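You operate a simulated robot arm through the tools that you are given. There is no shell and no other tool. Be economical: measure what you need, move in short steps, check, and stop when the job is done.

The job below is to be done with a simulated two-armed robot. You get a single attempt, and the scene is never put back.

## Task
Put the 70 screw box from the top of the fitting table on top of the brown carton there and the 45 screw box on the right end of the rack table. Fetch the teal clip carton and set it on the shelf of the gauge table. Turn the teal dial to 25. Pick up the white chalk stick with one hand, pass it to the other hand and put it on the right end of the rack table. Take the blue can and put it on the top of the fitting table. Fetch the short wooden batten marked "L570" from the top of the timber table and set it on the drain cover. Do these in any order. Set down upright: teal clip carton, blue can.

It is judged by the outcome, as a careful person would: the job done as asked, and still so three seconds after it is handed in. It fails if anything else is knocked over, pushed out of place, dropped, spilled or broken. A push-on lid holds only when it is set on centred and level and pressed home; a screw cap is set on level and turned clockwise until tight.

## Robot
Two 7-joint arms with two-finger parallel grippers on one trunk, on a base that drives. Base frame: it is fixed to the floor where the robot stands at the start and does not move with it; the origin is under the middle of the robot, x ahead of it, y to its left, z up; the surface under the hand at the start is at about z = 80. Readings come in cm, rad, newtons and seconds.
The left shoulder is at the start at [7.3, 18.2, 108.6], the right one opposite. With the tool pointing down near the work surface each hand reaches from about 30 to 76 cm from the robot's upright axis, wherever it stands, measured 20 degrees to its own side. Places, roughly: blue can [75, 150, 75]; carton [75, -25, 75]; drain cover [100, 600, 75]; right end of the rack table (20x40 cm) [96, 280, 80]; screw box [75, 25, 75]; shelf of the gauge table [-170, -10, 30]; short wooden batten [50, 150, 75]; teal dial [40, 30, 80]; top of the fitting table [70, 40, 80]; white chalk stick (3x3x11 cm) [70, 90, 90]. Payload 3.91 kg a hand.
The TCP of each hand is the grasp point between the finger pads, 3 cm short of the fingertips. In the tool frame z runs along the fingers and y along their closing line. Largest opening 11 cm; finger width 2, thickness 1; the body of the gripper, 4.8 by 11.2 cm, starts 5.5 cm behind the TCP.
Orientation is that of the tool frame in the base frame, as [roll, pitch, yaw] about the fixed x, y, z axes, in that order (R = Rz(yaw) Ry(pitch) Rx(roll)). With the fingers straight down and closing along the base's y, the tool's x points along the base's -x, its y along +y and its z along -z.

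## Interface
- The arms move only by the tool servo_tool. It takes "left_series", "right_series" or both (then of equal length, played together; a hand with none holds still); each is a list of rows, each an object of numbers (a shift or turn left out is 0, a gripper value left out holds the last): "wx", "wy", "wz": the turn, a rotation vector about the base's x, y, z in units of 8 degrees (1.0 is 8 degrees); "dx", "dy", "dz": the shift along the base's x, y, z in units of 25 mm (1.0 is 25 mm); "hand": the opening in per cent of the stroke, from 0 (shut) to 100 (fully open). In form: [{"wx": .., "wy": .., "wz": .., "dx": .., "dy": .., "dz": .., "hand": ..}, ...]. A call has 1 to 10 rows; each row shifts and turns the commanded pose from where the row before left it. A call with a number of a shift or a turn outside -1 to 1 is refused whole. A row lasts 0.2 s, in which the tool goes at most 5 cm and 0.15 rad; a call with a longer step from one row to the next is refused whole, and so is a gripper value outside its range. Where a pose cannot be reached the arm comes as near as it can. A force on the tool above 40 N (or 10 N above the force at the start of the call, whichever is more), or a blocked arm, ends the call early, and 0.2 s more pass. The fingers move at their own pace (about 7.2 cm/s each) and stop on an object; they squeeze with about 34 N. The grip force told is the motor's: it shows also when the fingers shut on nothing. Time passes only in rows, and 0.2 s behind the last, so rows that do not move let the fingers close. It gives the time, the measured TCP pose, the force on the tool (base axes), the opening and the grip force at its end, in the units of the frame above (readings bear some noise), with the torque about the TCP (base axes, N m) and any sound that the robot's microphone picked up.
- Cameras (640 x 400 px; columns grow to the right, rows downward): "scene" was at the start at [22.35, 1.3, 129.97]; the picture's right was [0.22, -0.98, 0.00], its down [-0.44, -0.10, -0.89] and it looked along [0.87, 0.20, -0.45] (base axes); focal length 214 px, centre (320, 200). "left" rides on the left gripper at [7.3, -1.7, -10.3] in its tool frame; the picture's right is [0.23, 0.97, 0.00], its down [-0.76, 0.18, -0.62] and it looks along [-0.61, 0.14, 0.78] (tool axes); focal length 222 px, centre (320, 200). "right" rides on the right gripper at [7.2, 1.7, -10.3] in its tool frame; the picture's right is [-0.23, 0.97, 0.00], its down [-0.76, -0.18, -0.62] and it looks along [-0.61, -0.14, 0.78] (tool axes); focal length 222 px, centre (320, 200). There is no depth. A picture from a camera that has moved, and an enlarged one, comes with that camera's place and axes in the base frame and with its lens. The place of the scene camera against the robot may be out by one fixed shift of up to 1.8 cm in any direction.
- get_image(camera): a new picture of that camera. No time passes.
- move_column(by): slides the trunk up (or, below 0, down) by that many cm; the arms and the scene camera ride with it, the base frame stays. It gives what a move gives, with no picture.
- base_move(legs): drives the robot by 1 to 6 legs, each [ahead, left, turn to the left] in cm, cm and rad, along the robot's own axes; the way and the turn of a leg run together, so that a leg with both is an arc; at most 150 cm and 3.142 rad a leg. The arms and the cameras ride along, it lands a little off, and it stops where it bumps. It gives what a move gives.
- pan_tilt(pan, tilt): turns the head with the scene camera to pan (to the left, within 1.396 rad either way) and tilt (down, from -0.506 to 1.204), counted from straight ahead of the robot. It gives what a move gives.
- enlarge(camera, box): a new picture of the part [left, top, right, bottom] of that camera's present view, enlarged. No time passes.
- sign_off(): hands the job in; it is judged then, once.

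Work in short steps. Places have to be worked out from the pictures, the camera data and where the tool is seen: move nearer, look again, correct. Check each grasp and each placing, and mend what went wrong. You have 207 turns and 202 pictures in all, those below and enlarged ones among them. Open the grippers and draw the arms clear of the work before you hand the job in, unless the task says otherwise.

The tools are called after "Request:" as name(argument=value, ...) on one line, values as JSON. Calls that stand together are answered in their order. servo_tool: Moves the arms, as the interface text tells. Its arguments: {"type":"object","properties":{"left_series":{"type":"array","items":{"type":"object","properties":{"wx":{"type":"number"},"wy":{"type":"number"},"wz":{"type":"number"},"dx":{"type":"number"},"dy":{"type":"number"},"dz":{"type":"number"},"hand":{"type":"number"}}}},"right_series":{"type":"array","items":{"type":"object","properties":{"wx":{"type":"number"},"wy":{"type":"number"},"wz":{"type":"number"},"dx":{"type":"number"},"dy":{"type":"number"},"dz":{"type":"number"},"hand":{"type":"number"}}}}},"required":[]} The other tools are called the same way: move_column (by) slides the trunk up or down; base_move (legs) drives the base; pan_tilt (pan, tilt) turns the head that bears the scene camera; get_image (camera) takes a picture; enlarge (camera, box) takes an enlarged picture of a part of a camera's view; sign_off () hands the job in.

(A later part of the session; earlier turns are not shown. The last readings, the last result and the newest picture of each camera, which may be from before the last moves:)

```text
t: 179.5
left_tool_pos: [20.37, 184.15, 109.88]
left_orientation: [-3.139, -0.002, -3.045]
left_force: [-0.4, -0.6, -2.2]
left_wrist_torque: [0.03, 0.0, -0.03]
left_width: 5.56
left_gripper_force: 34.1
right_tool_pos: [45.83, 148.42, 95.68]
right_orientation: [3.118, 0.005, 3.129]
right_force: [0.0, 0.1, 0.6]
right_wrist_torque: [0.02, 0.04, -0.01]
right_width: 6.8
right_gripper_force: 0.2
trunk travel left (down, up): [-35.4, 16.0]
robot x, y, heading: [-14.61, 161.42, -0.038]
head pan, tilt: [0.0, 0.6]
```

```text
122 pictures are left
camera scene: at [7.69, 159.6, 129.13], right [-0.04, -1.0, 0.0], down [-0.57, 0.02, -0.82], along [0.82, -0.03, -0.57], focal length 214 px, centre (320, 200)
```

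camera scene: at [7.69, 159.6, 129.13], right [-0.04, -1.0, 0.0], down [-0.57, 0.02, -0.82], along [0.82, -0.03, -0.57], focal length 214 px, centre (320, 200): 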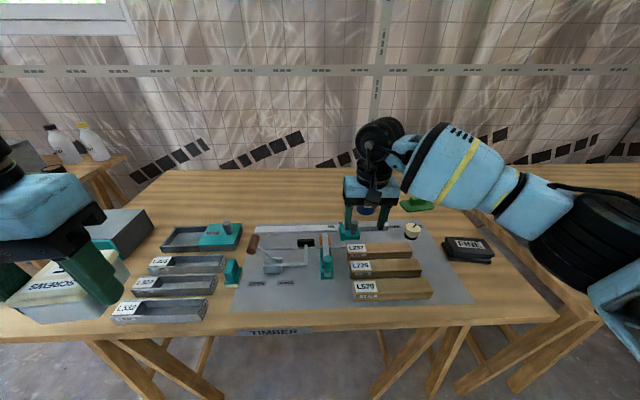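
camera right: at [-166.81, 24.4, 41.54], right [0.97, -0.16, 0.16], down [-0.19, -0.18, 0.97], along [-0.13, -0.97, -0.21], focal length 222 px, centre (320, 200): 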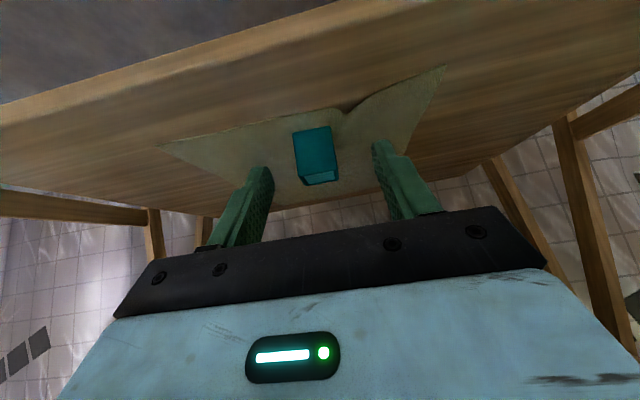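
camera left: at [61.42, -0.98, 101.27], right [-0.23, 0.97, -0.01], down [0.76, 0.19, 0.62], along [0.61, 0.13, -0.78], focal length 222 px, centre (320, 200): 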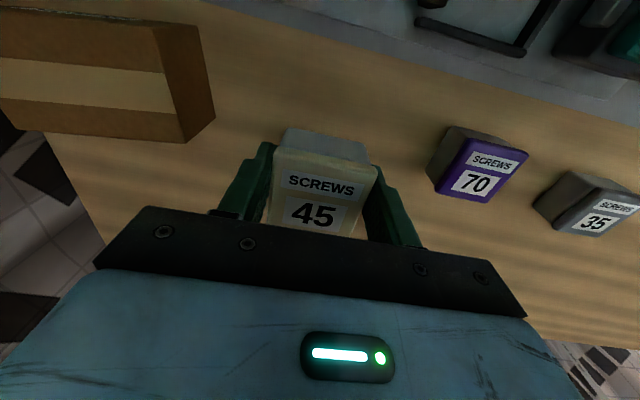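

This is the timber table: L570 is the nearest wooden batten; the blue can stands behind the right gripper. I look from the right hand's camera.

Request:
get_image(camera="right")

Request:
enlarge(camera="scene", box=[230, 180, 510, 340])

```text
121 pictures are left
camera right: at [38.6, 149.97, 106.12], right [0.24, 0.97, 0.02], down [0.76, -0.2, 0.62], along [0.61, -0.13, -0.78], focal length 222 px, centre (320, 200)
```

right: 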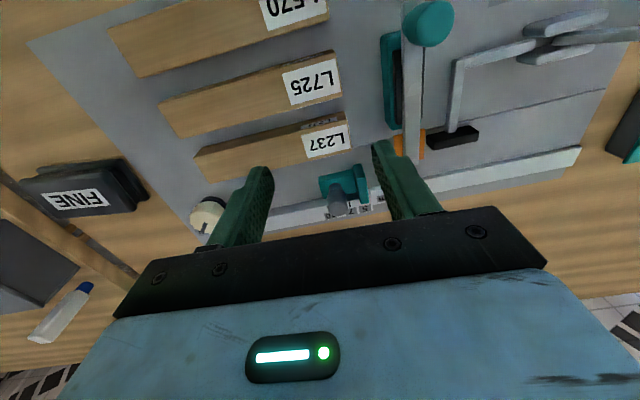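

```text
2.29 times, centred on (370, 260) of scene
camera zoom: at [7.69, 159.6, 129.13], right [-0.04, -1.0, 0.0], down [-0.57, 0.02, -0.82], along [0.82, -0.03, -0.57], focal length 490 px, centre (206, 63)
```

zoom: 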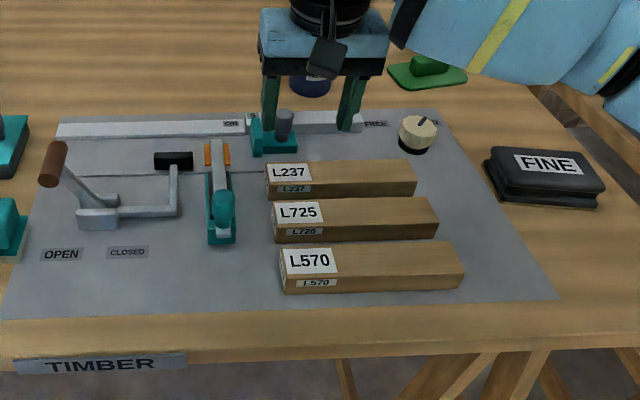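

The can appears near (66, 141). I raise the right hand, drive 12 cm nearer and look again.

Request:
servo_tool(right_series=[{"dz": 0.9, "dy": -0.4, "hand": 95}, {"dz": 0.9, "dy": -0.4}, {"dz": 0.9, "dy": -0.4}, {"dz": 0.9, "dy": -0.4}, {"dz": 0.6, "dy": -0.4}])

Request:
base_move(legs=[[12, 0, 0.037]])

Request:
get_image(camera="right")

```text
t: 180.7
left_tool_pos: [20.31, 184.19, 110.02]
left_orientation: [-3.139, -0.003, -3.043]
left_force: [0.5, -0.3, -1.9]
left_wrist_torque: [-0.01, 0.04, -0.03]
left_width: 5.57
left_gripper_force: 34.0
right_tool_pos: [45.88, 143.2, 106.33]
right_orientation: [3.119, 0.003, 3.127]
right_force: [0.4, 0.5, 0.4]
right_wrist_torque: [0.0, -0.01, 0.01]
right_width: 10.46
right_gripper_force: 0.1
trunk travel left (down, up): [-35.4, 16.0]
robot x, y, heading: [-14.6, 160.9, -0.035]
head pan, tilt: [0.0, 0.6]
```

```text
t: 182.0
left_tool_pos: [31.28, 185.35, 109.97]
left_orientation: [-3.139, -0.003, -3.002]
left_force: [0.2, -0.4, -3.2]
left_wrist_torque: [-0.02, 0.05, -0.02]
left_width: 5.54
left_gripper_force: 33.9
right_tool_pos: [58.59, 145.51, 106.23]
right_orientation: [3.118, 0.003, -3.114]
right_force: [0.0, 0.5, 0.0]
right_wrist_torque: [0.0, 0.02, 0.01]
right_width: 10.46
right_gripper_force: 0.1
trunk travel left (down, up): [-35.4, 16.0]
robot x, y, heading: [-2.56, 160.71, 0.005]
head pan, tilt: [0.0, 0.6]
```

```text
119 pictures are left
camera right: at [51.16, 146.84, 116.67], right [0.2, 0.98, 0.02], down [0.76, -0.17, 0.62], along [0.61, -0.11, -0.78], focal length 222 px, centre (320, 200)
```

right: 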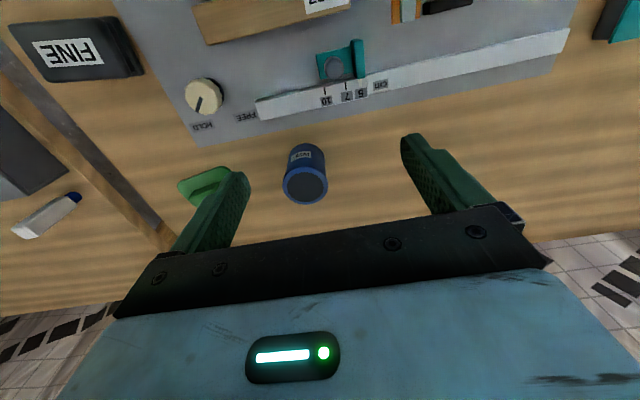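

Can: centre ≈ (70.1, 141.4), about 6.7 cm wide, top z≈88.5. I move the base slightly nearer, then the hand above the can.

Request:
base_move(legs=[[3, -5, 0]])

Request:
servo_tool(right_series=[{"dx": 0.4, "dz": -0.4}, {"dx": 0.6, "dz": -0.4, "dy": 0.1}, {"dx": 0.6, "dz": -0.4, "dy": 0.1}, {"dx": 0.6, "dz": -0.4, "dy": 0.1}, {"dx": 0.6, "dz": -0.4}])

Request:
get_image(camera="right")

```text
t: 183.1
left_tool_pos: [34.15, 180.53, 109.98]
left_orientation: [-3.139, -0.001, -3.003]
left_force: [0.8, -0.1, -2.4]
left_wrist_torque: [-0.01, 0.04, 0.01]
left_width: 5.56
left_gripper_force: 34.5
right_tool_pos: [61.53, 140.68, 106.28]
right_orientation: [3.118, 0.004, -3.112]
right_force: [0.6, -0.4, -1.0]
right_wrist_torque: [-0.01, 0.0, 0.0]
right_width: 10.46
right_gripper_force: 0.0
trunk travel left (down, up): [-35.4, 16.0]
robot x, y, heading: [0.27, 156.24, 0.008]
head pan, tilt: [0.0, 0.6]
```

```text
t: 184.3
left_tool_pos: [34.33, 180.45, 109.97]
left_orientation: [-3.14, -0.003, -3.001]
left_force: [0.1, -0.6, -2.7]
left_wrist_torque: [-0.06, 0.04, 0.01]
left_width: 5.57
left_gripper_force: 34.2
right_tool_pos: [68.55, 141.64, 101.61]
right_orientation: [3.12, 0.005, -3.113]
right_force: [0.8, 1.4, -0.5]
right_wrist_torque: [0.02, 0.0, -0.03]
right_width: 10.45
right_gripper_force: 0.1
trunk travel left (down, up): [-35.4, 16.0]
robot x, y, heading: [0.25, 155.84, 0.005]
head pan, tilt: [0.0, 0.6]
```

```text
118 pictures are left
camera right: at [61.23, 142.97, 111.97], right [0.2, 0.98, 0.02], down [0.76, -0.17, 0.62], along [0.61, -0.11, -0.78], focal length 222 px, centre (320, 200)
```

right: 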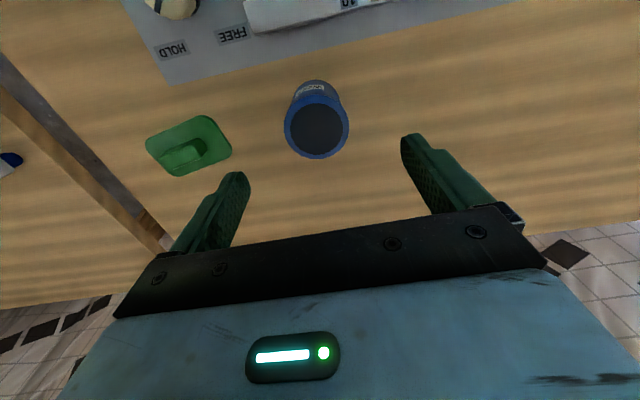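

Refined: can centre (69.7, 141.4), top ≈ 89.3. I lower to z≈86 around it and close.

Request:
servo_tool(right_series=[{"dx": 0.23, "dy": -0.05, "dz": -0.5}, {"dx": 0.23, "dy": -0.05, "dz": -0.7}, {"dz": -0.8}, {"dz": -0.8}, {"dz": -0.8}, {"dz": -0.8}, {"dz": -0.8}, {"dz": -0.6}, {"dz": -0.4}])

Request:
get_image(camera="right")

```text
t: 186.3
left_tool_pos: [34.14, 180.56, 110.05]
left_orientation: [-3.14, -0.002, -3.001]
left_force: [-0.3, -0.4, -2.8]
left_wrist_torque: [0.0, 0.03, 0.01]
left_width: 5.55
left_gripper_force: 34.1
right_tool_pos: [69.69, 141.16, 85.81]
right_orientation: [3.118, 0.003, -3.111]
right_force: [-0.7, 0.3, -1.0]
right_wrist_torque: [-0.03, -0.02, 0.02]
right_width: 10.46
right_gripper_force: 0.1
trunk travel left (down, up): [-35.4, 16.0]
robot x, y, heading: [0.45, 156.27, -0.001]
head pan, tilt: [0.0, 0.6]
```

```text
117 pictures are left
camera right: at [62.29, 142.49, 96.24], right [0.2, 0.98, 0.02], down [0.76, -0.17, 0.62], along [0.61, -0.11, -0.78], focal length 222 px, centre (320, 200)
```

right: 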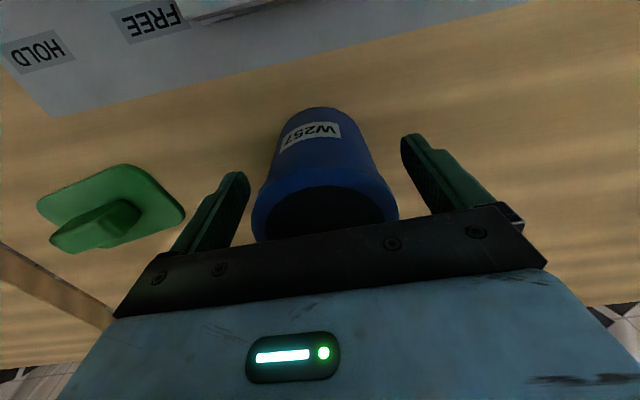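

The can is between the fingers. Close and lift.

Request:
servo_tool(right_series=[{"hand": 0}, {}, {}, {}, {"dz": 0.3}, {"dz": 0.6}, {"dz": 0.8}, {"dz": 0.8}, {"dz": 0.8, "dx": -0.4}, {"dz": 0.8, "dx": -0.4}])

Request:
get_image(camera="right")

```text
t: 188.5
left_tool_pos: [34.14, 180.64, 110.02]
left_orientation: [-3.138, -0.002, -3.003]
left_force: [-0.4, -0.2, -1.2]
left_wrist_torque: [0.02, 0.02, 0.0]
left_width: 5.58
left_gripper_force: 34.1
right_tool_pos: [67.68, 141.25, 96.31]
right_orientation: [3.121, 0.002, -3.11]
right_force: [-0.3, 0.5, -2.3]
right_wrist_torque: [-0.03, -0.03, -0.02]
right_width: 6.95
right_gripper_force: 33.7
trunk travel left (down, up): [-35.4, 16.0]
robot x, y, heading: [0.31, 156.08, 0.009]
head pan, tilt: [0.0, 0.6]
```

```text
116 pictures are left
camera right: at [60.34, 142.5, 106.66], right [0.2, 0.98, 0.02], down [0.77, -0.17, 0.62], along [0.61, -0.11, -0.78], focal length 222 px, centre (320, 200)
```

right: 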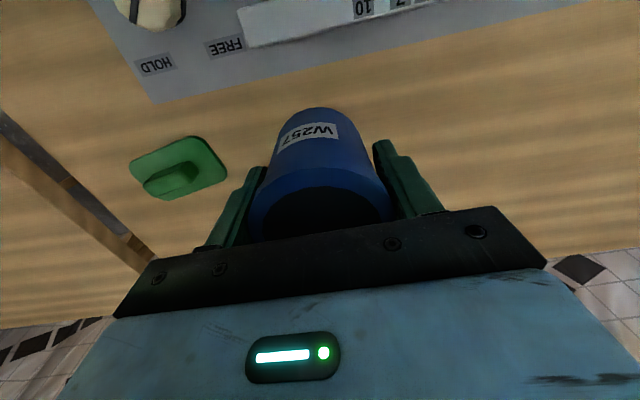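

The can (W257) is held. I raise it higher, then drive right to the fitting table.

Request:
servo_tool(right_series=[{"dz": 0.8, "dx": -0.6}, {"dz": 0.8, "dx": -0.6}, {"dz": 0.8, "dx": -0.6}, {"dz": 0.8, "dx": -0.6}, {"dz": 0.8}])

Request:
base_move(legs=[[-5, 0, 0], [0, -93, 0], [4, 0, 0]])

Request:
get_image(camera="right")

Request:
get_image(camera="scene")

```text
t: 189.7
left_tool_pos: [34.16, 180.64, 109.99]
left_orientation: [-3.141, -0.002, -3.003]
left_force: [-0.4, -0.2, -2.8]
left_wrist_torque: [-0.01, 0.03, 0.02]
left_width: 5.56
left_gripper_force: 34.2
right_tool_pos: [61.75, 141.08, 106.13]
right_orientation: [3.119, 0.003, -3.111]
right_force: [0.1, -0.4, -2.0]
right_wrist_torque: [0.01, 0.02, 0.0]
right_width: 6.93
right_gripper_force: 33.8
trunk travel left (down, up): [-35.4, 16.0]
robot x, y, heading: [0.65, 155.92, 0.006]
head pan, tilt: [0.0, 0.6]
```

```text
t: 199.1
left_tool_pos: [33.71, 88.04, 109.9]
left_orientation: [-3.138, -0.004, -3.005]
left_force: [0.7, 0.1, -1.9]
left_wrist_torque: [-0.01, 0.06, 0.01]
left_width: 5.54
left_gripper_force: 33.8
right_tool_pos: [61.04, 48.5, 106.02]
right_orientation: [3.119, 0.004, -3.116]
right_force: [1.0, -0.1, -2.6]
right_wrist_torque: [0.02, 0.04, 0.0]
right_width: 6.94
right_gripper_force: 33.9
trunk travel left (down, up): [-35.4, 16.0]
robot x, y, heading: [-0.13, 63.78, 0.005]
head pan, tilt: [0.0, 0.6]
```

```text
115 pictures are left
camera right: at [53.73, 49.89, 116.41], right [0.2, 0.98, 0.02], down [0.76, -0.17, 0.62], along [0.61, -0.11, -0.78], focal length 222 px, centre (320, 200)
```

right: 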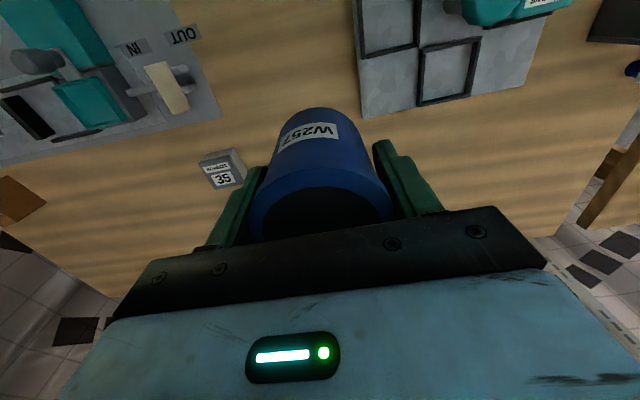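

```text
114 pictures are left
camera scene: at [22.04, 63.02, 129.13], right [0.0, -1.0, 0.0], down [-0.57, 0.0, -0.82], along [0.82, 0.0, -0.57], focal length 214 px, centre (320, 200)
```

scene: 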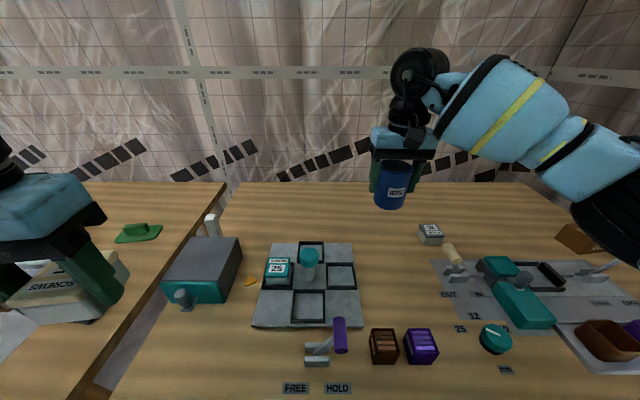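

Free spot chosen at (68, 45) between the 35 box and the nest panel. I move over and lower.

Request:
servo_tool(right_series=[{"dx": 0.6, "dy": -0.3, "dz": -0.6}, {"dx": 0.6, "dy": -0.3, "dz": -0.8}, {"dx": 0.6, "dy": -0.3, "dz": -0.8}, {"dx": 0.6, "dy": -0.3, "dz": -0.8}, {"dx": 0.4, "dy": -0.2, "dz": -0.8}, {"dz": -0.8}, {"dz": -0.9}, {"dz": -0.9}, {"dz": -0.8}, {"dz": -0.3}])

Request:
servo_tool(right_series=[{"dz": -0.1}, {"dz": -0.1}, {"dz": -0.1}, {}])

```text
t: 201.3
left_tool_pos: [33.73, 88.0, 110.0]
left_orientation: [-3.139, -0.001, -3.003]
left_force: [0.7, 0.0, -3.7]
left_wrist_torque: [0.0, 0.03, -0.01]
left_width: 5.57
left_gripper_force: 34.3
right_tool_pos: [67.97, 45.01, 87.26]
right_orientation: [3.118, 0.003, -3.116]
right_force: [0.9, -0.2, -2.6]
right_wrist_torque: [0.01, 0.03, -0.01]
right_width: 6.96
right_gripper_force: 33.8
trunk travel left (down, up): [-35.4, 16.0]
robot x, y, heading: [-0.05, 63.49, 0.009]
head pan, tilt: [0.0, 0.6]
```

```text
t: 202.3
left_tool_pos: [33.78, 87.99, 109.98]
left_orientation: [-3.14, -0.003, -3.005]
left_force: [-0.3, -0.1, -2.7]
left_wrist_torque: [-0.02, 0.02, -0.02]
left_width: 5.59
left_gripper_force: 33.9
right_tool_pos: [68.11, 44.99, 86.51]
right_orientation: [3.119, 0.004, -3.116]
right_force: [0.2, 0.5, -3.0]
right_wrist_torque: [0.0, 0.01, -0.01]
right_width: 6.9
right_gripper_force: 33.4
trunk travel left (down, up): [-35.4, 16.0]
robot x, y, heading: [-0.5, 63.85, 0.009]
head pan, tilt: [0.0, 0.6]
```

Request:
servo_tool(right_series=[{"dz": -0.1}, {"dz": -0.1}, {"dz": -0.1}, {}])

```text
t: 203.3
left_tool_pos: [33.65, 88.06, 110.03]
left_orientation: [-3.138, -0.002, -3.005]
left_force: [0.3, -0.5, -2.1]
left_wrist_torque: [0.04, 0.0, 0.01]
left_width: 5.55
left_gripper_force: 34.0
right_tool_pos: [68.08, 44.96, 85.99]
right_orientation: [3.119, 0.006, -3.115]
right_force: [0.9, -0.9, 4.2]
right_wrist_torque: [-0.28, -0.02, 0.0]
right_width: 6.95
right_gripper_force: 34.5
trunk travel left (down, up): [-35.4, 16.0]
robot x, y, heading: [-0.29, 63.88, -0.002]
head pan, tilt: [0.0, 0.6]
```

Touching (force now up 7 N). I open, lift straight up and check.

Request:
servo_tool(right_series=[{"hand": 95, "dz": -0.04}, {}, {}, {"dz": 0.4}, {"dz": 0.7}, {"dz": 0.8}, {"dz": 0.8}, {"dz": 0.8}, {"dz": 0.8, "dx": -0.5}, {"dz": 0.6, "dx": -0.8}])

Request:
get_image(camera="right")

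Request:
enlarge(camera="scene", box=[130, 170, 330, 320])

```text
t: 205.5
left_tool_pos: [33.64, 88.06, 109.93]
left_orientation: [-3.141, -0.003, -3.006]
left_force: [0.2, 0.8, -2.9]
left_wrist_torque: [0.01, 0.02, 0.0]
left_width: 5.54
left_gripper_force: 34.3
right_tool_pos: [64.78, 45.03, 97.85]
right_orientation: [3.118, 0.004, -3.116]
right_force: [-0.3, -0.8, -0.6]
right_wrist_torque: [0.0, 0.03, -0.04]
right_width: 10.44
right_gripper_force: 0.0
trunk travel left (down, up): [-35.4, 16.0]
robot x, y, heading: [-0.56, 64.06, 0.005]
head pan, tilt: [0.0, 0.6]
```

```text
113 pictures are left
camera right: at [57.4, 46.37, 108.25], right [0.2, 0.98, 0.02], down [0.76, -0.17, 0.62], along [0.61, -0.11, -0.78], focal length 222 px, centre (320, 200)
```

right: 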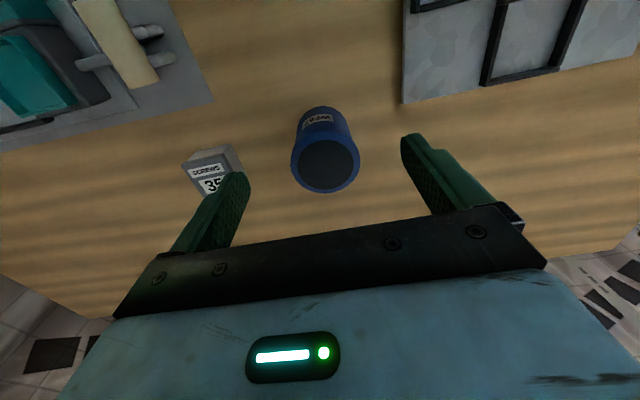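

```text
2.67 times, centred on (230, 245) of scene
camera zoom: at [21.93, 62.99, 129.15], right [0.0, -1.0, 0.0], down [-0.56, 0.0, -0.83], along [0.83, 0.0, -0.56], focal length 572 px, centre (560, 80)
```

zoom: 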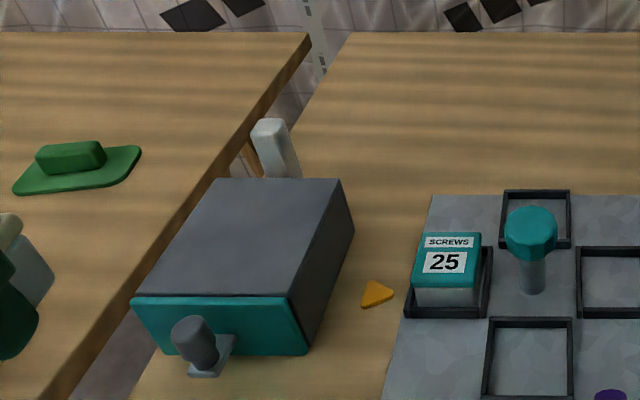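

The can stands upright on the fitting table. Next the chalk: it stands behind the grey drawer box near (70, 93). I raise the hand and drive left to get it in the right hand's sector.

Request:
servo_tool(right_series=[{"dz": 0.9, "dx": -0.6}, {"dz": 0.9, "dx": -0.6}, {"dz": 0.9, "dx": -0.4}, {"dz": 0.6}])

Request:
base_move(legs=[[-3, 0, 0], [0, 46, 0], [2, 0, 0]])

Request:
get_image(camera="right")

Request:
get_image(camera="scene")

```text
t: 206.5
left_tool_pos: [33.8, 88.1, 110.0]
left_orientation: [-3.141, -0.002, -3.004]
left_force: [0.9, -0.1, -2.5]
left_wrist_torque: [0.0, 0.04, 0.0]
left_width: 5.56
left_gripper_force: 33.8
right_tool_pos: [60.76, 45.08, 106.04]
right_orientation: [3.118, 0.001, -3.117]
right_force: [0.5, -1.4, -0.2]
right_wrist_torque: [-0.03, 0.02, -0.02]
right_width: 10.46
right_gripper_force: 0.0
trunk travel left (down, up): [-35.4, 16.0]
robot x, y, heading: [-0.21, 63.26, 0.002]
head pan, tilt: [0.0, 0.6]
```

```text
t: 211.9
left_tool_pos: [32.56, 134.04, 109.89]
left_orientation: [-3.14, -0.003, -3.008]
left_force: [-1.0, -0.2, -1.6]
left_wrist_torque: [0.0, -0.03, -0.03]
left_width: 5.56
left_gripper_force: 33.3
right_tool_pos: [59.45, 90.97, 106.05]
right_orientation: [3.119, 0.003, -3.118]
right_force: [0.3, 0.2, 0.4]
right_wrist_torque: [0.01, -0.02, 0.03]
right_width: 10.43
right_gripper_force: 0.1
trunk travel left (down, up): [-35.4, 16.0]
robot x, y, heading: [-1.26, 109.9, -0.002]
head pan, tilt: [0.0, 0.6]
```

```text
111 pictures are left
camera right: at [52.13, 92.28, 116.51], right [0.21, 0.98, 0.02], down [0.76, -0.17, 0.62], along [0.61, -0.11, -0.78], focal length 222 px, centre (320, 200)
```

right: 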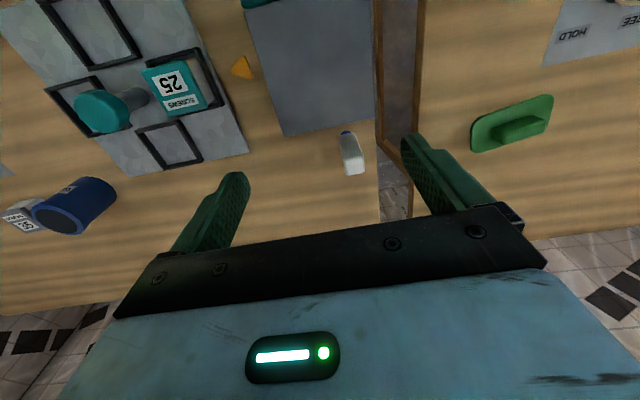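

```text
110 pictures are left
camera scene: at [20.81, 109.07, 129.16], right [0.0, -1.0, 0.0], down [-0.56, 0.0, -0.83], along [0.83, 0.0, -0.56], focal length 214 px, centre (320, 200)
```

scene: 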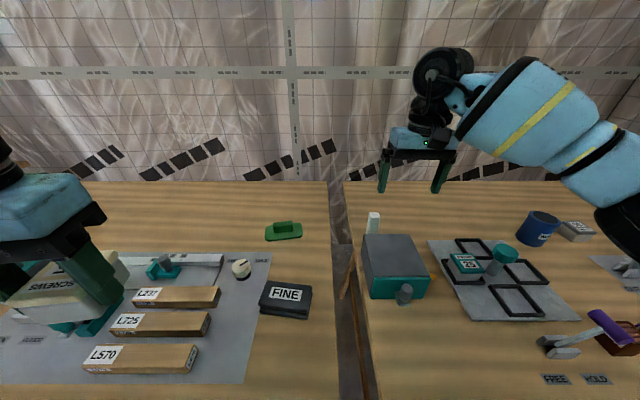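

The chalk stands upright at about (67.6, 94.3), 11 cm tall, just behind the drawer box. I go above it with narrowed fingers.

Request:
servo_tool(right_series=[{"dx": 0.6, "dy": 0.25, "dz": -0.3, "hand": 60}, {"dx": 0.7, "dy": 0.25, "dz": -0.5}, {"dx": 0.7, "dy": 0.25, "dz": -0.5}, {"dx": 0.7, "dy": 0.25, "dz": -0.6}, {"dx": 0.5, "dy": 0.3, "dz": -0.6}, {}])

Request:
get_image(camera="right")

```text
t: 213.3
left_tool_pos: [32.65, 134.09, 109.99]
left_orientation: [-3.14, -0.002, -3.009]
left_force: [0.5, 0.5, -2.1]
left_wrist_torque: [0.01, 0.01, 0.02]
left_width: 5.54
left_gripper_force: 33.7
right_tool_pos: [67.78, 93.95, 99.81]
right_orientation: [3.117, 0.002, -3.12]
right_force: [0.2, -0.1, 0.7]
right_wrist_torque: [-0.02, -0.01, 0.0]
right_width: 6.62
right_gripper_force: 0.0
trunk travel left (down, up): [-35.4, 16.0]
robot x, y, heading: [-1.3, 109.67, 0.004]
head pan, tilt: [0.0, 0.6]
```

```text
109 pictures are left
camera right: at [60.32, 95.34, 110.15], right [0.21, 0.98, 0.02], down [0.76, -0.17, 0.62], along [0.61, -0.11, -0.78], focal length 222 px, centre (320, 200)
```

right: 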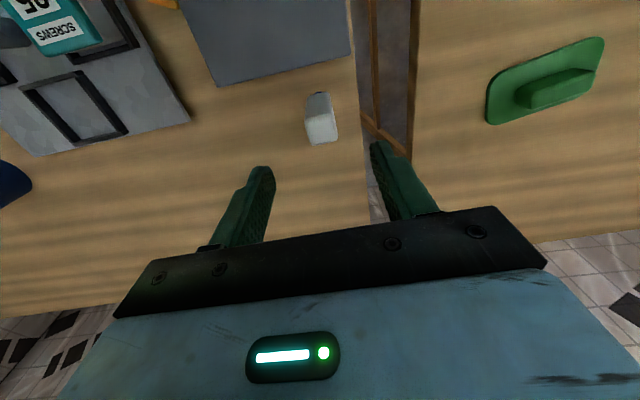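

Aligned within 0.4 cm. I lower to z≈89.6 and close on the chalk.

Request:
servo_tool(right_series=[{"dx": -0.06, "dy": 0.16, "dz": -0.4}, {"dz": -0.8}, {"dz": -0.8}, {"dz": -0.8}, {"dz": -0.8}, {"dz": -0.5}, {"hand": 0}, {}, {}, {}])

Request:
get_image(camera="right")

```text
t: 215.5
left_tool_pos: [32.64, 134.1, 109.94]
left_orientation: [-3.139, -0.002, -3.009]
left_force: [-0.2, 0.2, -2.5]
left_wrist_torque: [0.0, 0.01, -0.03]
left_width: 5.53
left_gripper_force: 34.0
right_tool_pos: [67.62, 94.8, 89.57]
right_orientation: [3.119, 0.005, -3.119]
right_force: [0.1, -0.3, -0.5]
right_wrist_torque: [0.0, -0.01, -0.05]
right_width: 2.74
right_gripper_force: 33.2
trunk travel left (down, up): [-35.4, 16.0]
robot x, y, heading: [-0.87, 110.01, -0.002]
head pan, tilt: [0.0, 0.6]
```

```text
108 pictures are left
camera right: at [60.22, 95.97, 99.94], right [0.21, 0.98, 0.02], down [0.76, -0.17, 0.62], along [0.61, -0.11, -0.78], focal length 222 px, centre (320, 200)
```

right: 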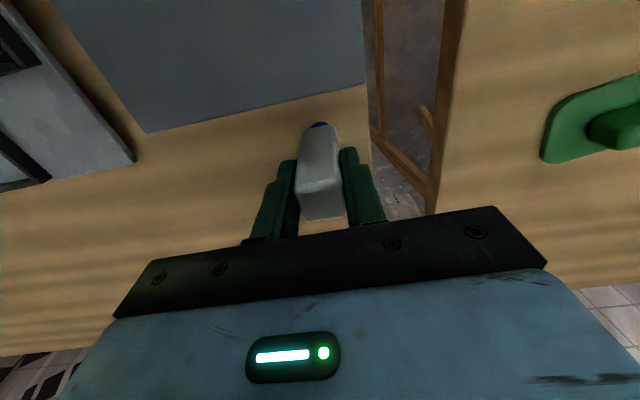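

Chalk held (2.7 cm). I lift it clear and drive to the rack table.

Request:
servo_tool(right_series=[{"dz": 0.4}, {"dz": 0.7}, {"dz": 0.9}, {"dz": 0.9}, {"dz": 0.9}, {"dz": 0.9}, {"dz": 0.9}, {"dz": 0.9, "dx": -0.6}, {"dz": 0.4, "dx": -0.8}, {"dx": -0.8}])

Request:
get_image(camera="right")

Request:
base_move(legs=[[-10, 0, 0], [0, 75, 0], [0, 75, 0]])

Request:
get_image(camera="scene")

```text
t: 217.7
left_tool_pos: [32.63, 134.01, 109.93]
left_orientation: [-3.14, -0.001, -3.01]
left_force: [-0.1, -0.2, -4.2]
left_wrist_torque: [-0.03, 0.04, -0.02]
left_width: 5.52
left_gripper_force: 33.8
right_tool_pos: [61.9, 94.66, 106.8]
right_orientation: [3.118, 0.004, -3.118]
right_force: [0.2, -0.3, -0.9]
right_wrist_torque: [0.0, 0.03, 0.0]
right_width: 2.73
right_gripper_force: 34.1
trunk travel left (down, up): [-35.4, 16.0]
robot x, y, heading: [-1.11, 109.73, -0.001]
head pan, tilt: [0.0, 0.6]
```

```text
107 pictures are left
camera right: at [54.52, 96.02, 117.21], right [0.21, 0.98, 0.02], down [0.76, -0.17, 0.62], along [0.61, -0.11, -0.78], focal length 222 px, centre (320, 200)
```

right: 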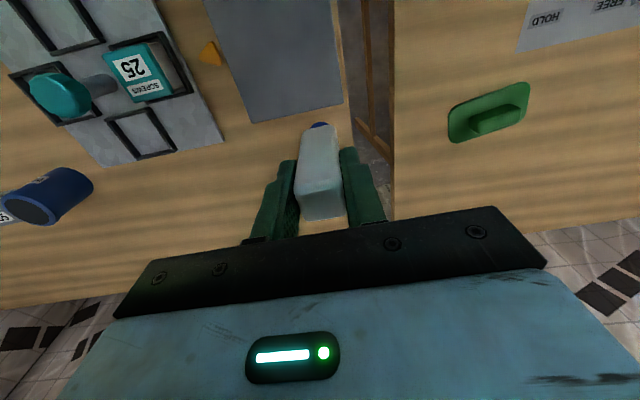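

```text
t: 232.2
left_tool_pos: [24.01, 285.98, 110.07]
left_orientation: [-3.14, -0.002, -3.022]
left_force: [-0.6, 0.4, -3.0]
left_wrist_torque: [-0.01, 0.02, 0.0]
left_width: 5.56
left_gripper_force: 34.0
right_tool_pos: [52.9, 246.03, 106.74]
right_orientation: [3.12, 0.003, -3.13]
right_force: [-0.5, -0.1, -1.5]
right_wrist_torque: [-0.01, -0.01, 0.02]
right_width: 2.74
right_gripper_force: 33.6
trunk travel left (down, up): [-35.4, 16.0]
robot x, y, heading: [-10.41, 262.01, -0.013]
head pan, tilt: [0.0, 0.6]
```

```text
106 pictures are left
camera scene: at [11.97, 261.09, 129.14], right [-0.01, -1.0, 0.0], down [-0.56, 0.01, -0.82], along [0.82, -0.01, -0.57], focal length 214 px, centre (320, 200)
```

scene: 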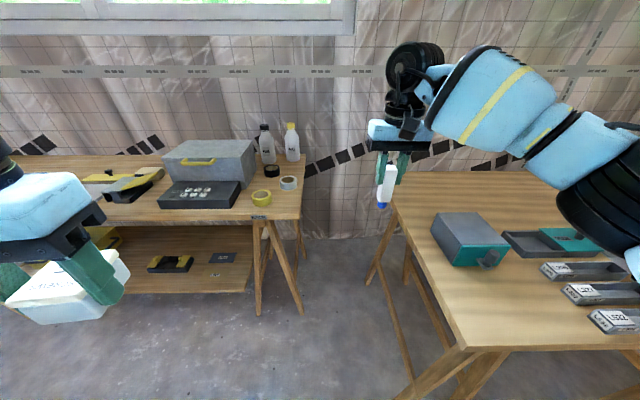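

That is the rack table (front edge x≈72, right edge y≈267), with bottles and tapes on its right end. I drive closer, turned a bit to the right so the left arm faces the right end.

Request:
base_move(legs=[[0, 24, 0], [38, 0, 0], [0, 0, -0.42]])

Request:
pan_tilt(pan=0.35, tilt=0.65)

Request:
get_image(camera="scene")

```text
t: 238.2
left_tool_pos: [69.48, 293.38, 109.9]
left_orientation: [-3.14, -0.001, 2.855]
left_force: [0.9, 0.8, -2.6]
left_wrist_torque: [-0.01, 0.03, -0.02]
left_width: 5.55
left_gripper_force: 34.1
right_tool_pos: [80.24, 245.55, 106.88]
right_orientation: [3.118, 0.004, 2.747]
right_force: [0.1, 0.3, -1.5]
right_wrist_torque: [0.0, -0.02, 0.02]
right_width: 2.74
right_gripper_force: 34.0
trunk travel left (down, up): [-35.4, 16.0]
robot x, y, heading: [28.75, 284.81, -0.421]
head pan, tilt: [0.0, 0.6]
```

```text
t: 239.0
left_tool_pos: [69.39, 293.44, 109.91]
left_orientation: [-3.141, 0.0, 2.856]
left_force: [0.0, 0.9, -2.6]
left_wrist_torque: [0.03, 0.04, 0.01]
left_width: 5.56
left_gripper_force: 34.3
right_tool_pos: [80.26, 245.59, 106.78]
right_orientation: [3.118, 0.004, 2.748]
right_force: [0.5, 1.0, -0.4]
right_wrist_torque: [0.0, 0.04, -0.02]
right_width: 2.73
right_gripper_force: 34.0
trunk travel left (down, up): [-35.4, 16.0]
robot x, y, heading: [28.65, 284.63, -0.42]
head pan, tilt: [0.351, 0.649]
```

```text
105 pictures are left
camera scene: at [49.41, 278.38, 128.71], right [-0.07, -1.0, 0.0], down [-0.6, 0.04, -0.8], along [0.79, -0.06, -0.6], focal length 214 px, centre (320, 200)
```

scene: 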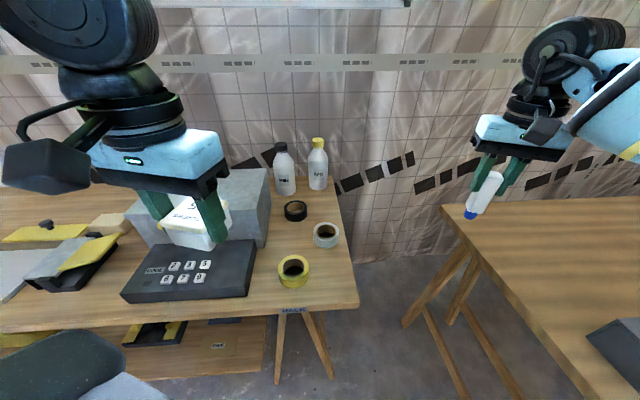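

RACK table end: yellow tape (82, 283), white tape (94, 273), black tape (106, 283), bottles at x≈121. The 45 box goes to the free spot (81, 272); the chalk later at about (95, 284). I bring the 45 box over its spot.

Request:
servo_tool(left_series=[{"dx": 0.4, "dy": -0.8, "dz": -0.3}, {"dx": 0.5, "dy": -0.9, "dz": -0.5}, {"dx": 0.5, "dy": -0.9, "dz": -0.5}, {"dx": 0.5, "dy": -0.9, "dz": -0.5}, {"dx": 0.5, "dy": -0.9, "dz": -0.5}, {"dx": 0.5, "dy": -0.9, "dz": -0.5}, {"dx": 0.5, "dy": -0.9, "dz": -0.5}, {"dx": 0.5, "dy": -0.9, "dz": -0.5}, {"dx": 0.5, "dy": -0.9, "dz": -0.5}, {"dx": 0.2, "dy": -0.5, "dz": -0.5}])

Request:
get_image(camera="left")

Request:
get_image(camera="scene")

```text
t: 241.2
left_tool_pos: [79.33, 277.25, 100.85]
left_orientation: [3.141, 0.0, 2.859]
left_force: [-0.5, 0.4, -2.5]
left_wrist_torque: [0.04, 0.04, 0.06]
left_width: 5.57
left_gripper_force: 33.9
left hand out of reach, approached as far as the arm can: row 8, 9, 10
right_tool_pos: [80.26, 245.6, 106.78]
right_orientation: [3.118, 0.004, 2.747]
right_force: [0.0, -0.4, -1.0]
right_wrist_torque: [0.02, 0.0, 0.0]
right_width: 2.75
right_gripper_force: 33.9
trunk travel left (down, up): [-35.4, 16.0]
robot x, y, heading: [28.64, 284.79, -0.421]
head pan, tilt: [0.351, 0.649]
```

```text
104 pictures are left
camera left: at [72.0, 277.64, 111.2], right [0.05, 1.0, 0.0], down [0.78, -0.04, 0.62], along [0.62, -0.03, -0.78], focal length 222 px, centre (320, 200)
```

left: 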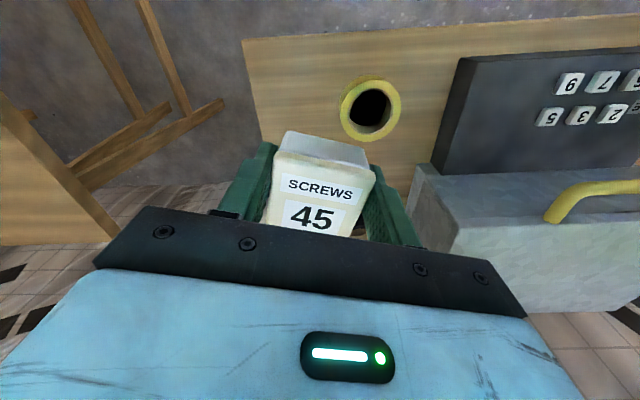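

```text
103 pictures are left
camera scene: at [49.46, 278.38, 128.7], right [-0.07, -1.0, 0.0], down [-0.6, 0.04, -0.8], along [0.79, -0.05, -0.61], focal length 214 px, centre (320, 200)
```

scene: 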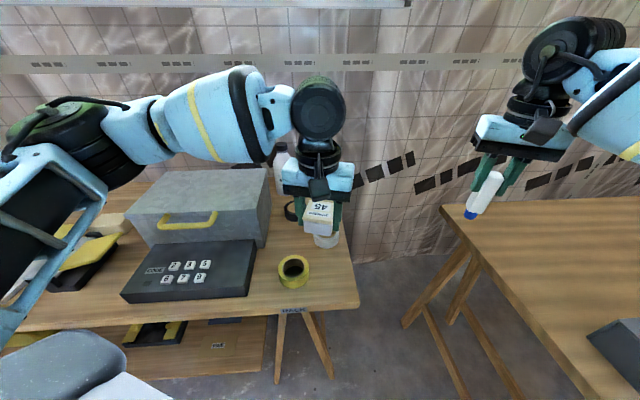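

The spot is on the left arm's inner side again; I turn the base 0.3 rad further right.

Request:
base_move(legs=[[0, 0, -0.3]])

Request:
servo_tool(left_series=[{"dx": 0.6, "dy": 0.7, "dz": -0.2}, {"dx": 0.6, "dy": 0.8, "dz": -0.2}, {"dx": 0.6, "dy": 0.8, "dz": -0.2}, {"dx": 0.4, "dy": 0.8, "dz": -0.2}])

Request:
get_image(camera="left")

```text
t: 242.6
left_tool_pos: [74.9, 262.57, 100.85]
left_orientation: [-3.142, -0.002, 2.56]
left_force: [0.0, -0.4, -2.8]
left_wrist_torque: [0.05, 0.0, 0.05]
left_width: 5.56
left_gripper_force: 34.1
right_tool_pos: [66.22, 232.16, 106.67]
right_orientation: [3.118, 0.004, 2.449]
right_force: [0.4, -0.3, -1.5]
right_wrist_torque: [-0.02, -0.01, -0.05]
right_width: 2.71
right_gripper_force: 33.6
trunk travel left (down, up): [-35.4, 16.0]
robot x, y, heading: [28.68, 285.06, -0.718]
head pan, tilt: [0.351, 0.649]
```

```text
t: 243.6
left_tool_pos: [80.4, 270.24, 98.97]
left_orientation: [-3.137, -0.002, 2.56]
left_force: [0.5, 0.2, -3.2]
left_wrist_torque: [-0.03, -0.04, 0.04]
left_width: 5.55
left_gripper_force: 34.5
right_tool_pos: [66.35, 232.15, 106.82]
right_orientation: [3.118, 0.004, 2.45]
right_force: [-0.3, -1.0, -0.7]
right_wrist_torque: [0.01, 0.01, 0.01]
right_width: 2.7
right_gripper_force: 34.6
trunk travel left (down, up): [-35.4, 16.0]
robot x, y, heading: [28.38, 285.2, -0.723]
head pan, tilt: [0.351, 0.649]
```

```text
102 pictures are left
camera left: at [73.37, 272.91, 109.27], right [0.34, 0.94, 0.0], down [0.74, -0.27, 0.62], along [0.58, -0.22, -0.78], focal length 222 px, centre (320, 200)
```

left: 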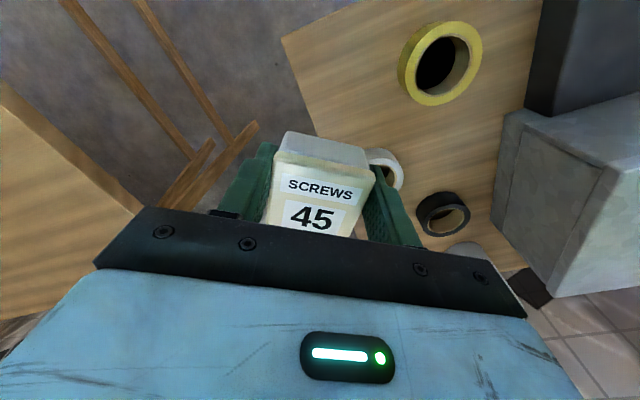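

The table's right edge is at y≈268.7 by the hand camera, yellow tape (81, 284), white (92, 276). I shift +3 cm in y to (80.4, 273.4) and lower.

Request:
servo_tool(left_series=[{"dy": 0.65}, {"dy": 0.65, "dz": -0.4}, {"dz": -0.8}, {"dz": -0.8}, {"dz": -0.8}, {"dz": -0.8}, {"dz": -0.8}, {"dz": -0.6}, {"dz": -0.4}, {}])

Request:
get_image(camera="left")

```text
t: 245.8
left_tool_pos: [80.17, 273.79, 85.29]
left_orientation: [-3.139, -0.002, 2.562]
left_force: [0.1, 0.2, -2.1]
left_wrist_torque: [0.01, 0.0, 0.0]
left_width: 5.55
left_gripper_force: 34.1
right_tool_pos: [66.28, 232.2, 106.82]
right_orientation: [3.119, 0.003, 2.447]
right_force: [-0.2, -0.3, -0.7]
right_wrist_torque: [0.02, 0.01, 0.02]
right_width: 2.74
right_gripper_force: 33.9
trunk travel left (down, up): [-35.4, 16.0]
robot x, y, heading: [28.45, 284.94, -0.721]
head pan, tilt: [0.351, 0.649]
```

```text
101 pictures are left
camera left: at [73.17, 276.29, 95.69], right [0.35, 0.94, 0.0], down [0.74, -0.27, 0.62], along [0.58, -0.22, -0.78], focal length 222 px, centre (320, 200)
```

left: 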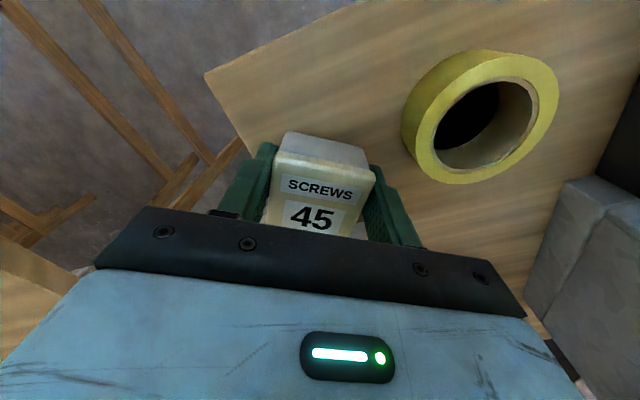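

Good placement with ~1 cm margin to the edge; I shift 0.5 cm inward and lower to contact.

Request:
servo_tool(left_series=[{"dy": 0.2, "dz": -0.2}, {"dz": -0.2}, {"dz": -0.15}, {"dz": -0.1}, {}])

```text
t: 246.9
left_tool_pos: [80.31, 274.1, 83.74]
left_orientation: [-3.14, -0.001, 2.56]
left_force: [-0.8, 1.0, 1.5]
left_wrist_torque: [-0.15, -0.02, -0.02]
left_width: 5.56
left_gripper_force: 34.4
right_tool_pos: [66.26, 232.07, 106.82]
right_orientation: [3.118, 0.002, 2.447]
right_force: [-0.6, -0.7, -0.5]
right_wrist_torque: [-0.01, 0.01, 0.0]
right_width: 2.73
right_gripper_force: 34.2
trunk travel left (down, up): [-35.4, 16.0]
robot x, y, heading: [28.63, 285.2, -0.717]
head pan, tilt: [0.351, 0.649]
```

Just touching. I press 1 mm more, open moderately and lift.

Request:
servo_tool(left_series=[{"dz": -0.05}, {"hand": 68}, {}, {}, {"dz": 0.5}, {"dz": 0.8}, {"dz": 0.8}, {"dz": 0.8}, {"dz": 0.8}, {"dz": 0.8}])

Request:
get_image(camera="left")

```text
t: 249.2
left_tool_pos: [80.44, 274.14, 94.69]
left_orientation: [-3.14, -0.001, 2.562]
left_force: [0.3, 0.4, 0.4]
left_wrist_torque: [0.0, 0.02, -0.01]
left_width: 7.49
left_gripper_force: 0.1
right_tool_pos: [66.24, 232.2, 106.86]
right_orientation: [3.118, 0.003, 2.449]
right_force: [-0.1, 0.3, -0.1]
right_wrist_torque: [0.01, -0.03, -0.01]
right_width: 2.69
right_gripper_force: 34.4
trunk travel left (down, up): [-35.4, 16.0]
robot x, y, heading: [29.01, 285.08, -0.717]
head pan, tilt: [0.351, 0.649]
```

```text
100 pictures are left
camera left: at [73.5, 276.68, 105.21], right [0.35, 0.94, 0.0], down [0.74, -0.27, 0.62], along [0.58, -0.22, -0.78], focal length 222 px, centre (320, 200)
```

left: 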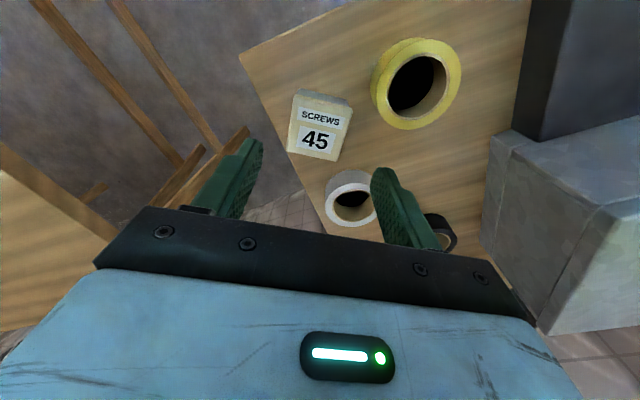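

The 45 box stands on the rack table's right end. For the chalk hand-over I back off a little and square up the robot, with the left hand raised.

Request:
servo_tool(left_series=[{"dz": 0.8, "dx": -0.3}, {"dz": 0.8, "dx": -0.6}, {"dz": 0.8, "dx": -0.6}, {"dz": 0.8, "dx": -0.6}, {"dz": 0.8, "dx": -0.6}])

Request:
base_move(legs=[[-15, 0, 0], [0, 0, 0.72]])

```text
t: 250.3
left_tool_pos: [73.34, 274.13, 104.8]
left_orientation: [-3.141, -0.001, 2.561]
left_force: [-0.6, -0.1, -0.2]
left_wrist_torque: [0.0, -0.02, 0.01]
left_width: 7.47
left_gripper_force: 0.1
right_tool_pos: [66.26, 232.04, 106.86]
right_orientation: [3.119, 0.002, 2.448]
right_force: [-0.4, 0.1, 0.6]
right_wrist_torque: [0.0, -0.02, -0.03]
right_width: 2.73
right_gripper_force: 33.9
trunk travel left (down, up): [-35.4, 16.0]
robot x, y, heading: [28.56, 284.87, -0.724]
head pan, tilt: [0.351, 0.649]
```

```text
t: 253.6
left_tool_pos: [58.85, 314.96, 104.77]
left_orientation: [-3.141, -0.002, -3.037]
left_force: [-0.1, 0.0, -0.5]
left_wrist_torque: [-0.02, 0.0, 0.0]
left_width: 7.5
left_gripper_force: 0.1
right_tool_pos: [79.95, 278.0, 106.82]
right_orientation: [3.118, 0.002, 3.135]
right_force: [0.2, 0.3, -1.1]
right_wrist_torque: [-0.02, 0.02, 0.0]
right_width: 2.72
right_gripper_force: 33.9
trunk travel left (down, up): [-35.4, 16.0]
robot x, y, heading: [17.27, 295.09, -0.03]
head pan, tilt: [0.351, 0.649]
```

Right hand moves toward the centre (64, 290, 110); the left hand begins its −80° yaw so that it can point inward.

Request:
servo_tool(right_series=[{"dx": -0.6, "dy": 0.5, "dz": 0.1}, {"dx": -0.6, "dy": 0.5, "dz": 0.1}, {"dx": -0.6, "dy": 0.5, "dz": 0.1}, {"dx": -0.6, "dy": 0.5, "dz": 0.1}, {"dx": -0.6, "dy": 0.5, "dz": 0.1}, {"dx": -0.6, "dy": 0.5, "dz": 0.1}, {"dx": -0.6, "dy": 0.5, "dz": 0.1}, {"dx": -0.6, "dy": 0.5, "dz": 0.1}, {"dx": -0.6, "dy": 0.5, "dz": 0.1}, {"dx": -0.6, "dy": 0.5, "dz": 0.1}], left_series=[{"wz": -1, "dy": 0.1}, {"wz": -1, "dy": 0.1}, {"wz": -1, "dy": 0.1}, {"wz": -1, "dy": 0.1}, {"wz": -1}, {"wz": -1}, {"wz": -1}, {"wz": -1}, {"wz": -1}, {"wz": -1}])

Request:
pan_tilt(pan=0.05, tilt=0.5)

Request:
get_image(camera="scene")

```text
t: 255.8
left_tool_pos: [58.77, 316.07, 104.77]
left_orientation: [-3.14, -0.001, 1.848]
left_force: [-0.6, 0.3, -0.6]
left_wrist_torque: [-0.03, -0.05, -0.01]
left_width: 7.48
left_gripper_force: 0.0
right_tool_pos: [64.77, 290.49, 109.14]
right_orientation: [3.118, 0.004, 3.135]
right_force: [-0.7, 0.1, -0.5]
right_wrist_torque: [0.0, 0.02, 0.0]
right_width: 2.74
right_gripper_force: 34.1
trunk travel left (down, up): [-35.4, 16.0]
robot x, y, heading: [17.22, 294.78, -0.028]
head pan, tilt: [0.351, 0.649]
```

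```text
t: 256.6
left_tool_pos: [58.78, 316.14, 104.77]
left_orientation: [-3.139, -0.003, 1.849]
left_force: [1.0, 0.0, 0.1]
left_wrist_torque: [0.0, 0.01, -0.04]
left_width: 7.46
left_gripper_force: 0.2
right_tool_pos: [64.65, 290.33, 108.99]
right_orientation: [3.119, 0.003, 3.135]
right_force: [-0.2, -0.4, -0.7]
right_wrist_torque: [0.0, 0.0, 0.02]
right_width: 2.74
right_gripper_force: 34.3
trunk travel left (down, up): [-35.4, 16.0]
robot x, y, heading: [17.1, 294.75, -0.032]
head pan, tilt: [0.051, 0.499]
```

```text
99 pictures are left
camera scene: at [39.56, 294.06, 130.05], right [0.02, -1.0, 0.0], down [-0.48, -0.01, -0.88], along [0.88, 0.02, -0.48], focal length 214 px, centre (320, 200)
```

scene: 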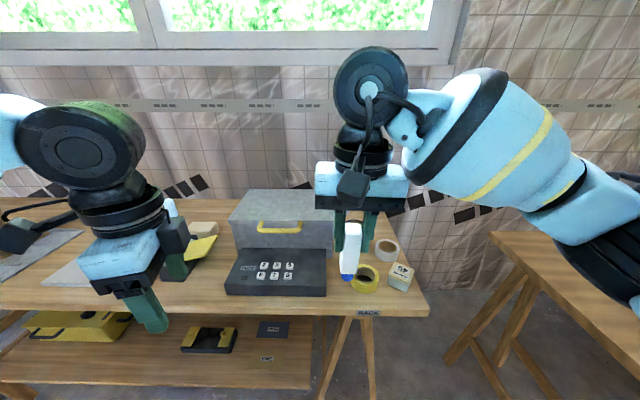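

Both respond well. The left hand now finishes its yaw and tilts 70° so its fingers point toward −y, staged at (64.6, 305, 102).

Request:
servo_tool(left_series=[{"wz": -0.25, "wx": -0.9, "dx": 0.25, "dy": -0.2, "dz": -0.1}, {"wz": -0.25, "wx": -0.9, "dx": 0.25, "dy": -0.3, "dz": -0.1}, {"wz": -0.25, "wx": -0.9, "dx": 0.25, "dy": -0.4, "dz": -0.1}, {"wz": -0.25, "wx": -0.9, "dx": 0.25, "dy": -0.4, "dz": -0.1}, {"wz": -0.25, "wx": -0.9, "dx": 0.25, "dy": -0.5, "dz": -0.1}, {"wz": -0.25, "wx": -0.9, "dx": 0.25, "dy": -0.5, "dz": -0.1}, {"wz": -0.25, "wx": -0.9, "dx": 0.25, "dy": -0.5, "dz": -0.1}, {"wz": -0.24, "wx": -0.9, "dx": 0.25, "dy": -0.6, "dz": -0.1}, {"wx": -0.9, "dx": 0.2, "dy": -0.6, "dz": -0.1}, {"wx": -0.6, "dx": 0.15, "dy": -0.4, "dz": -0.1}])

Request:
get_image(camera="scene")

Request:
get_image(camera="left")

```text
t: 258.8
left_tool_pos: [64.62, 305.04, 102.43]
left_orientation: [-2.899, 1.195, 1.694]
left_force: [0.0, -0.4, -0.2]
left_wrist_torque: [0.0, 0.02, -0.01]
left_width: 7.51
left_gripper_force: 0.1
right_tool_pos: [64.65, 290.54, 109.01]
right_orientation: [3.118, 0.003, 3.135]
right_force: [-0.4, -0.2, -0.2]
right_wrist_torque: [-0.02, -0.01, -0.01]
right_width: 2.72
right_gripper_force: 33.6
trunk travel left (down, up): [-35.4, 16.0]
robot x, y, heading: [17.15, 294.78, -0.028]
head pan, tilt: [0.051, 0.499]
```

```text
98 pictures are left
camera scene: at [39.59, 294.05, 130.05], right [0.02, -1.0, 0.0], down [-0.48, -0.01, -0.88], along [0.88, 0.02, -0.48], focal length 214 px, centre (320, 200)
```

scene: 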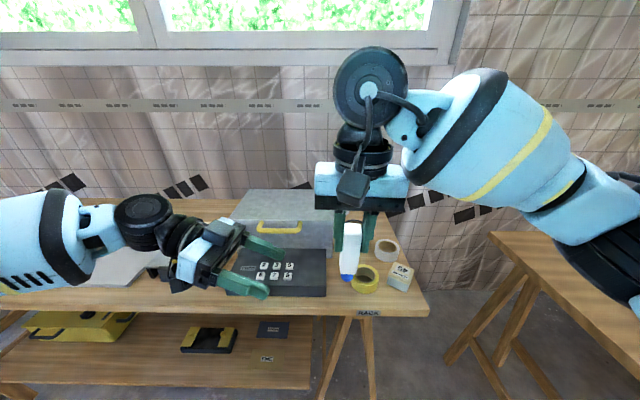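

```text
97 pictures are left
camera left: at [63.97, 317.32, 99.52], right [0.95, -0.02, -0.3], down [0.29, 0.28, 0.91], along [0.07, -0.96, 0.28], focal length 222 px, centre (320, 200)
```

left: 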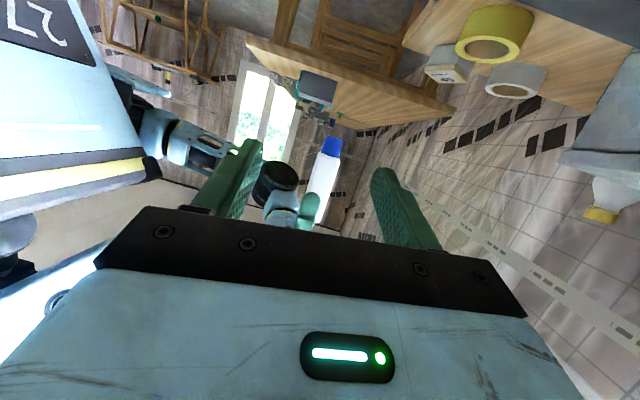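

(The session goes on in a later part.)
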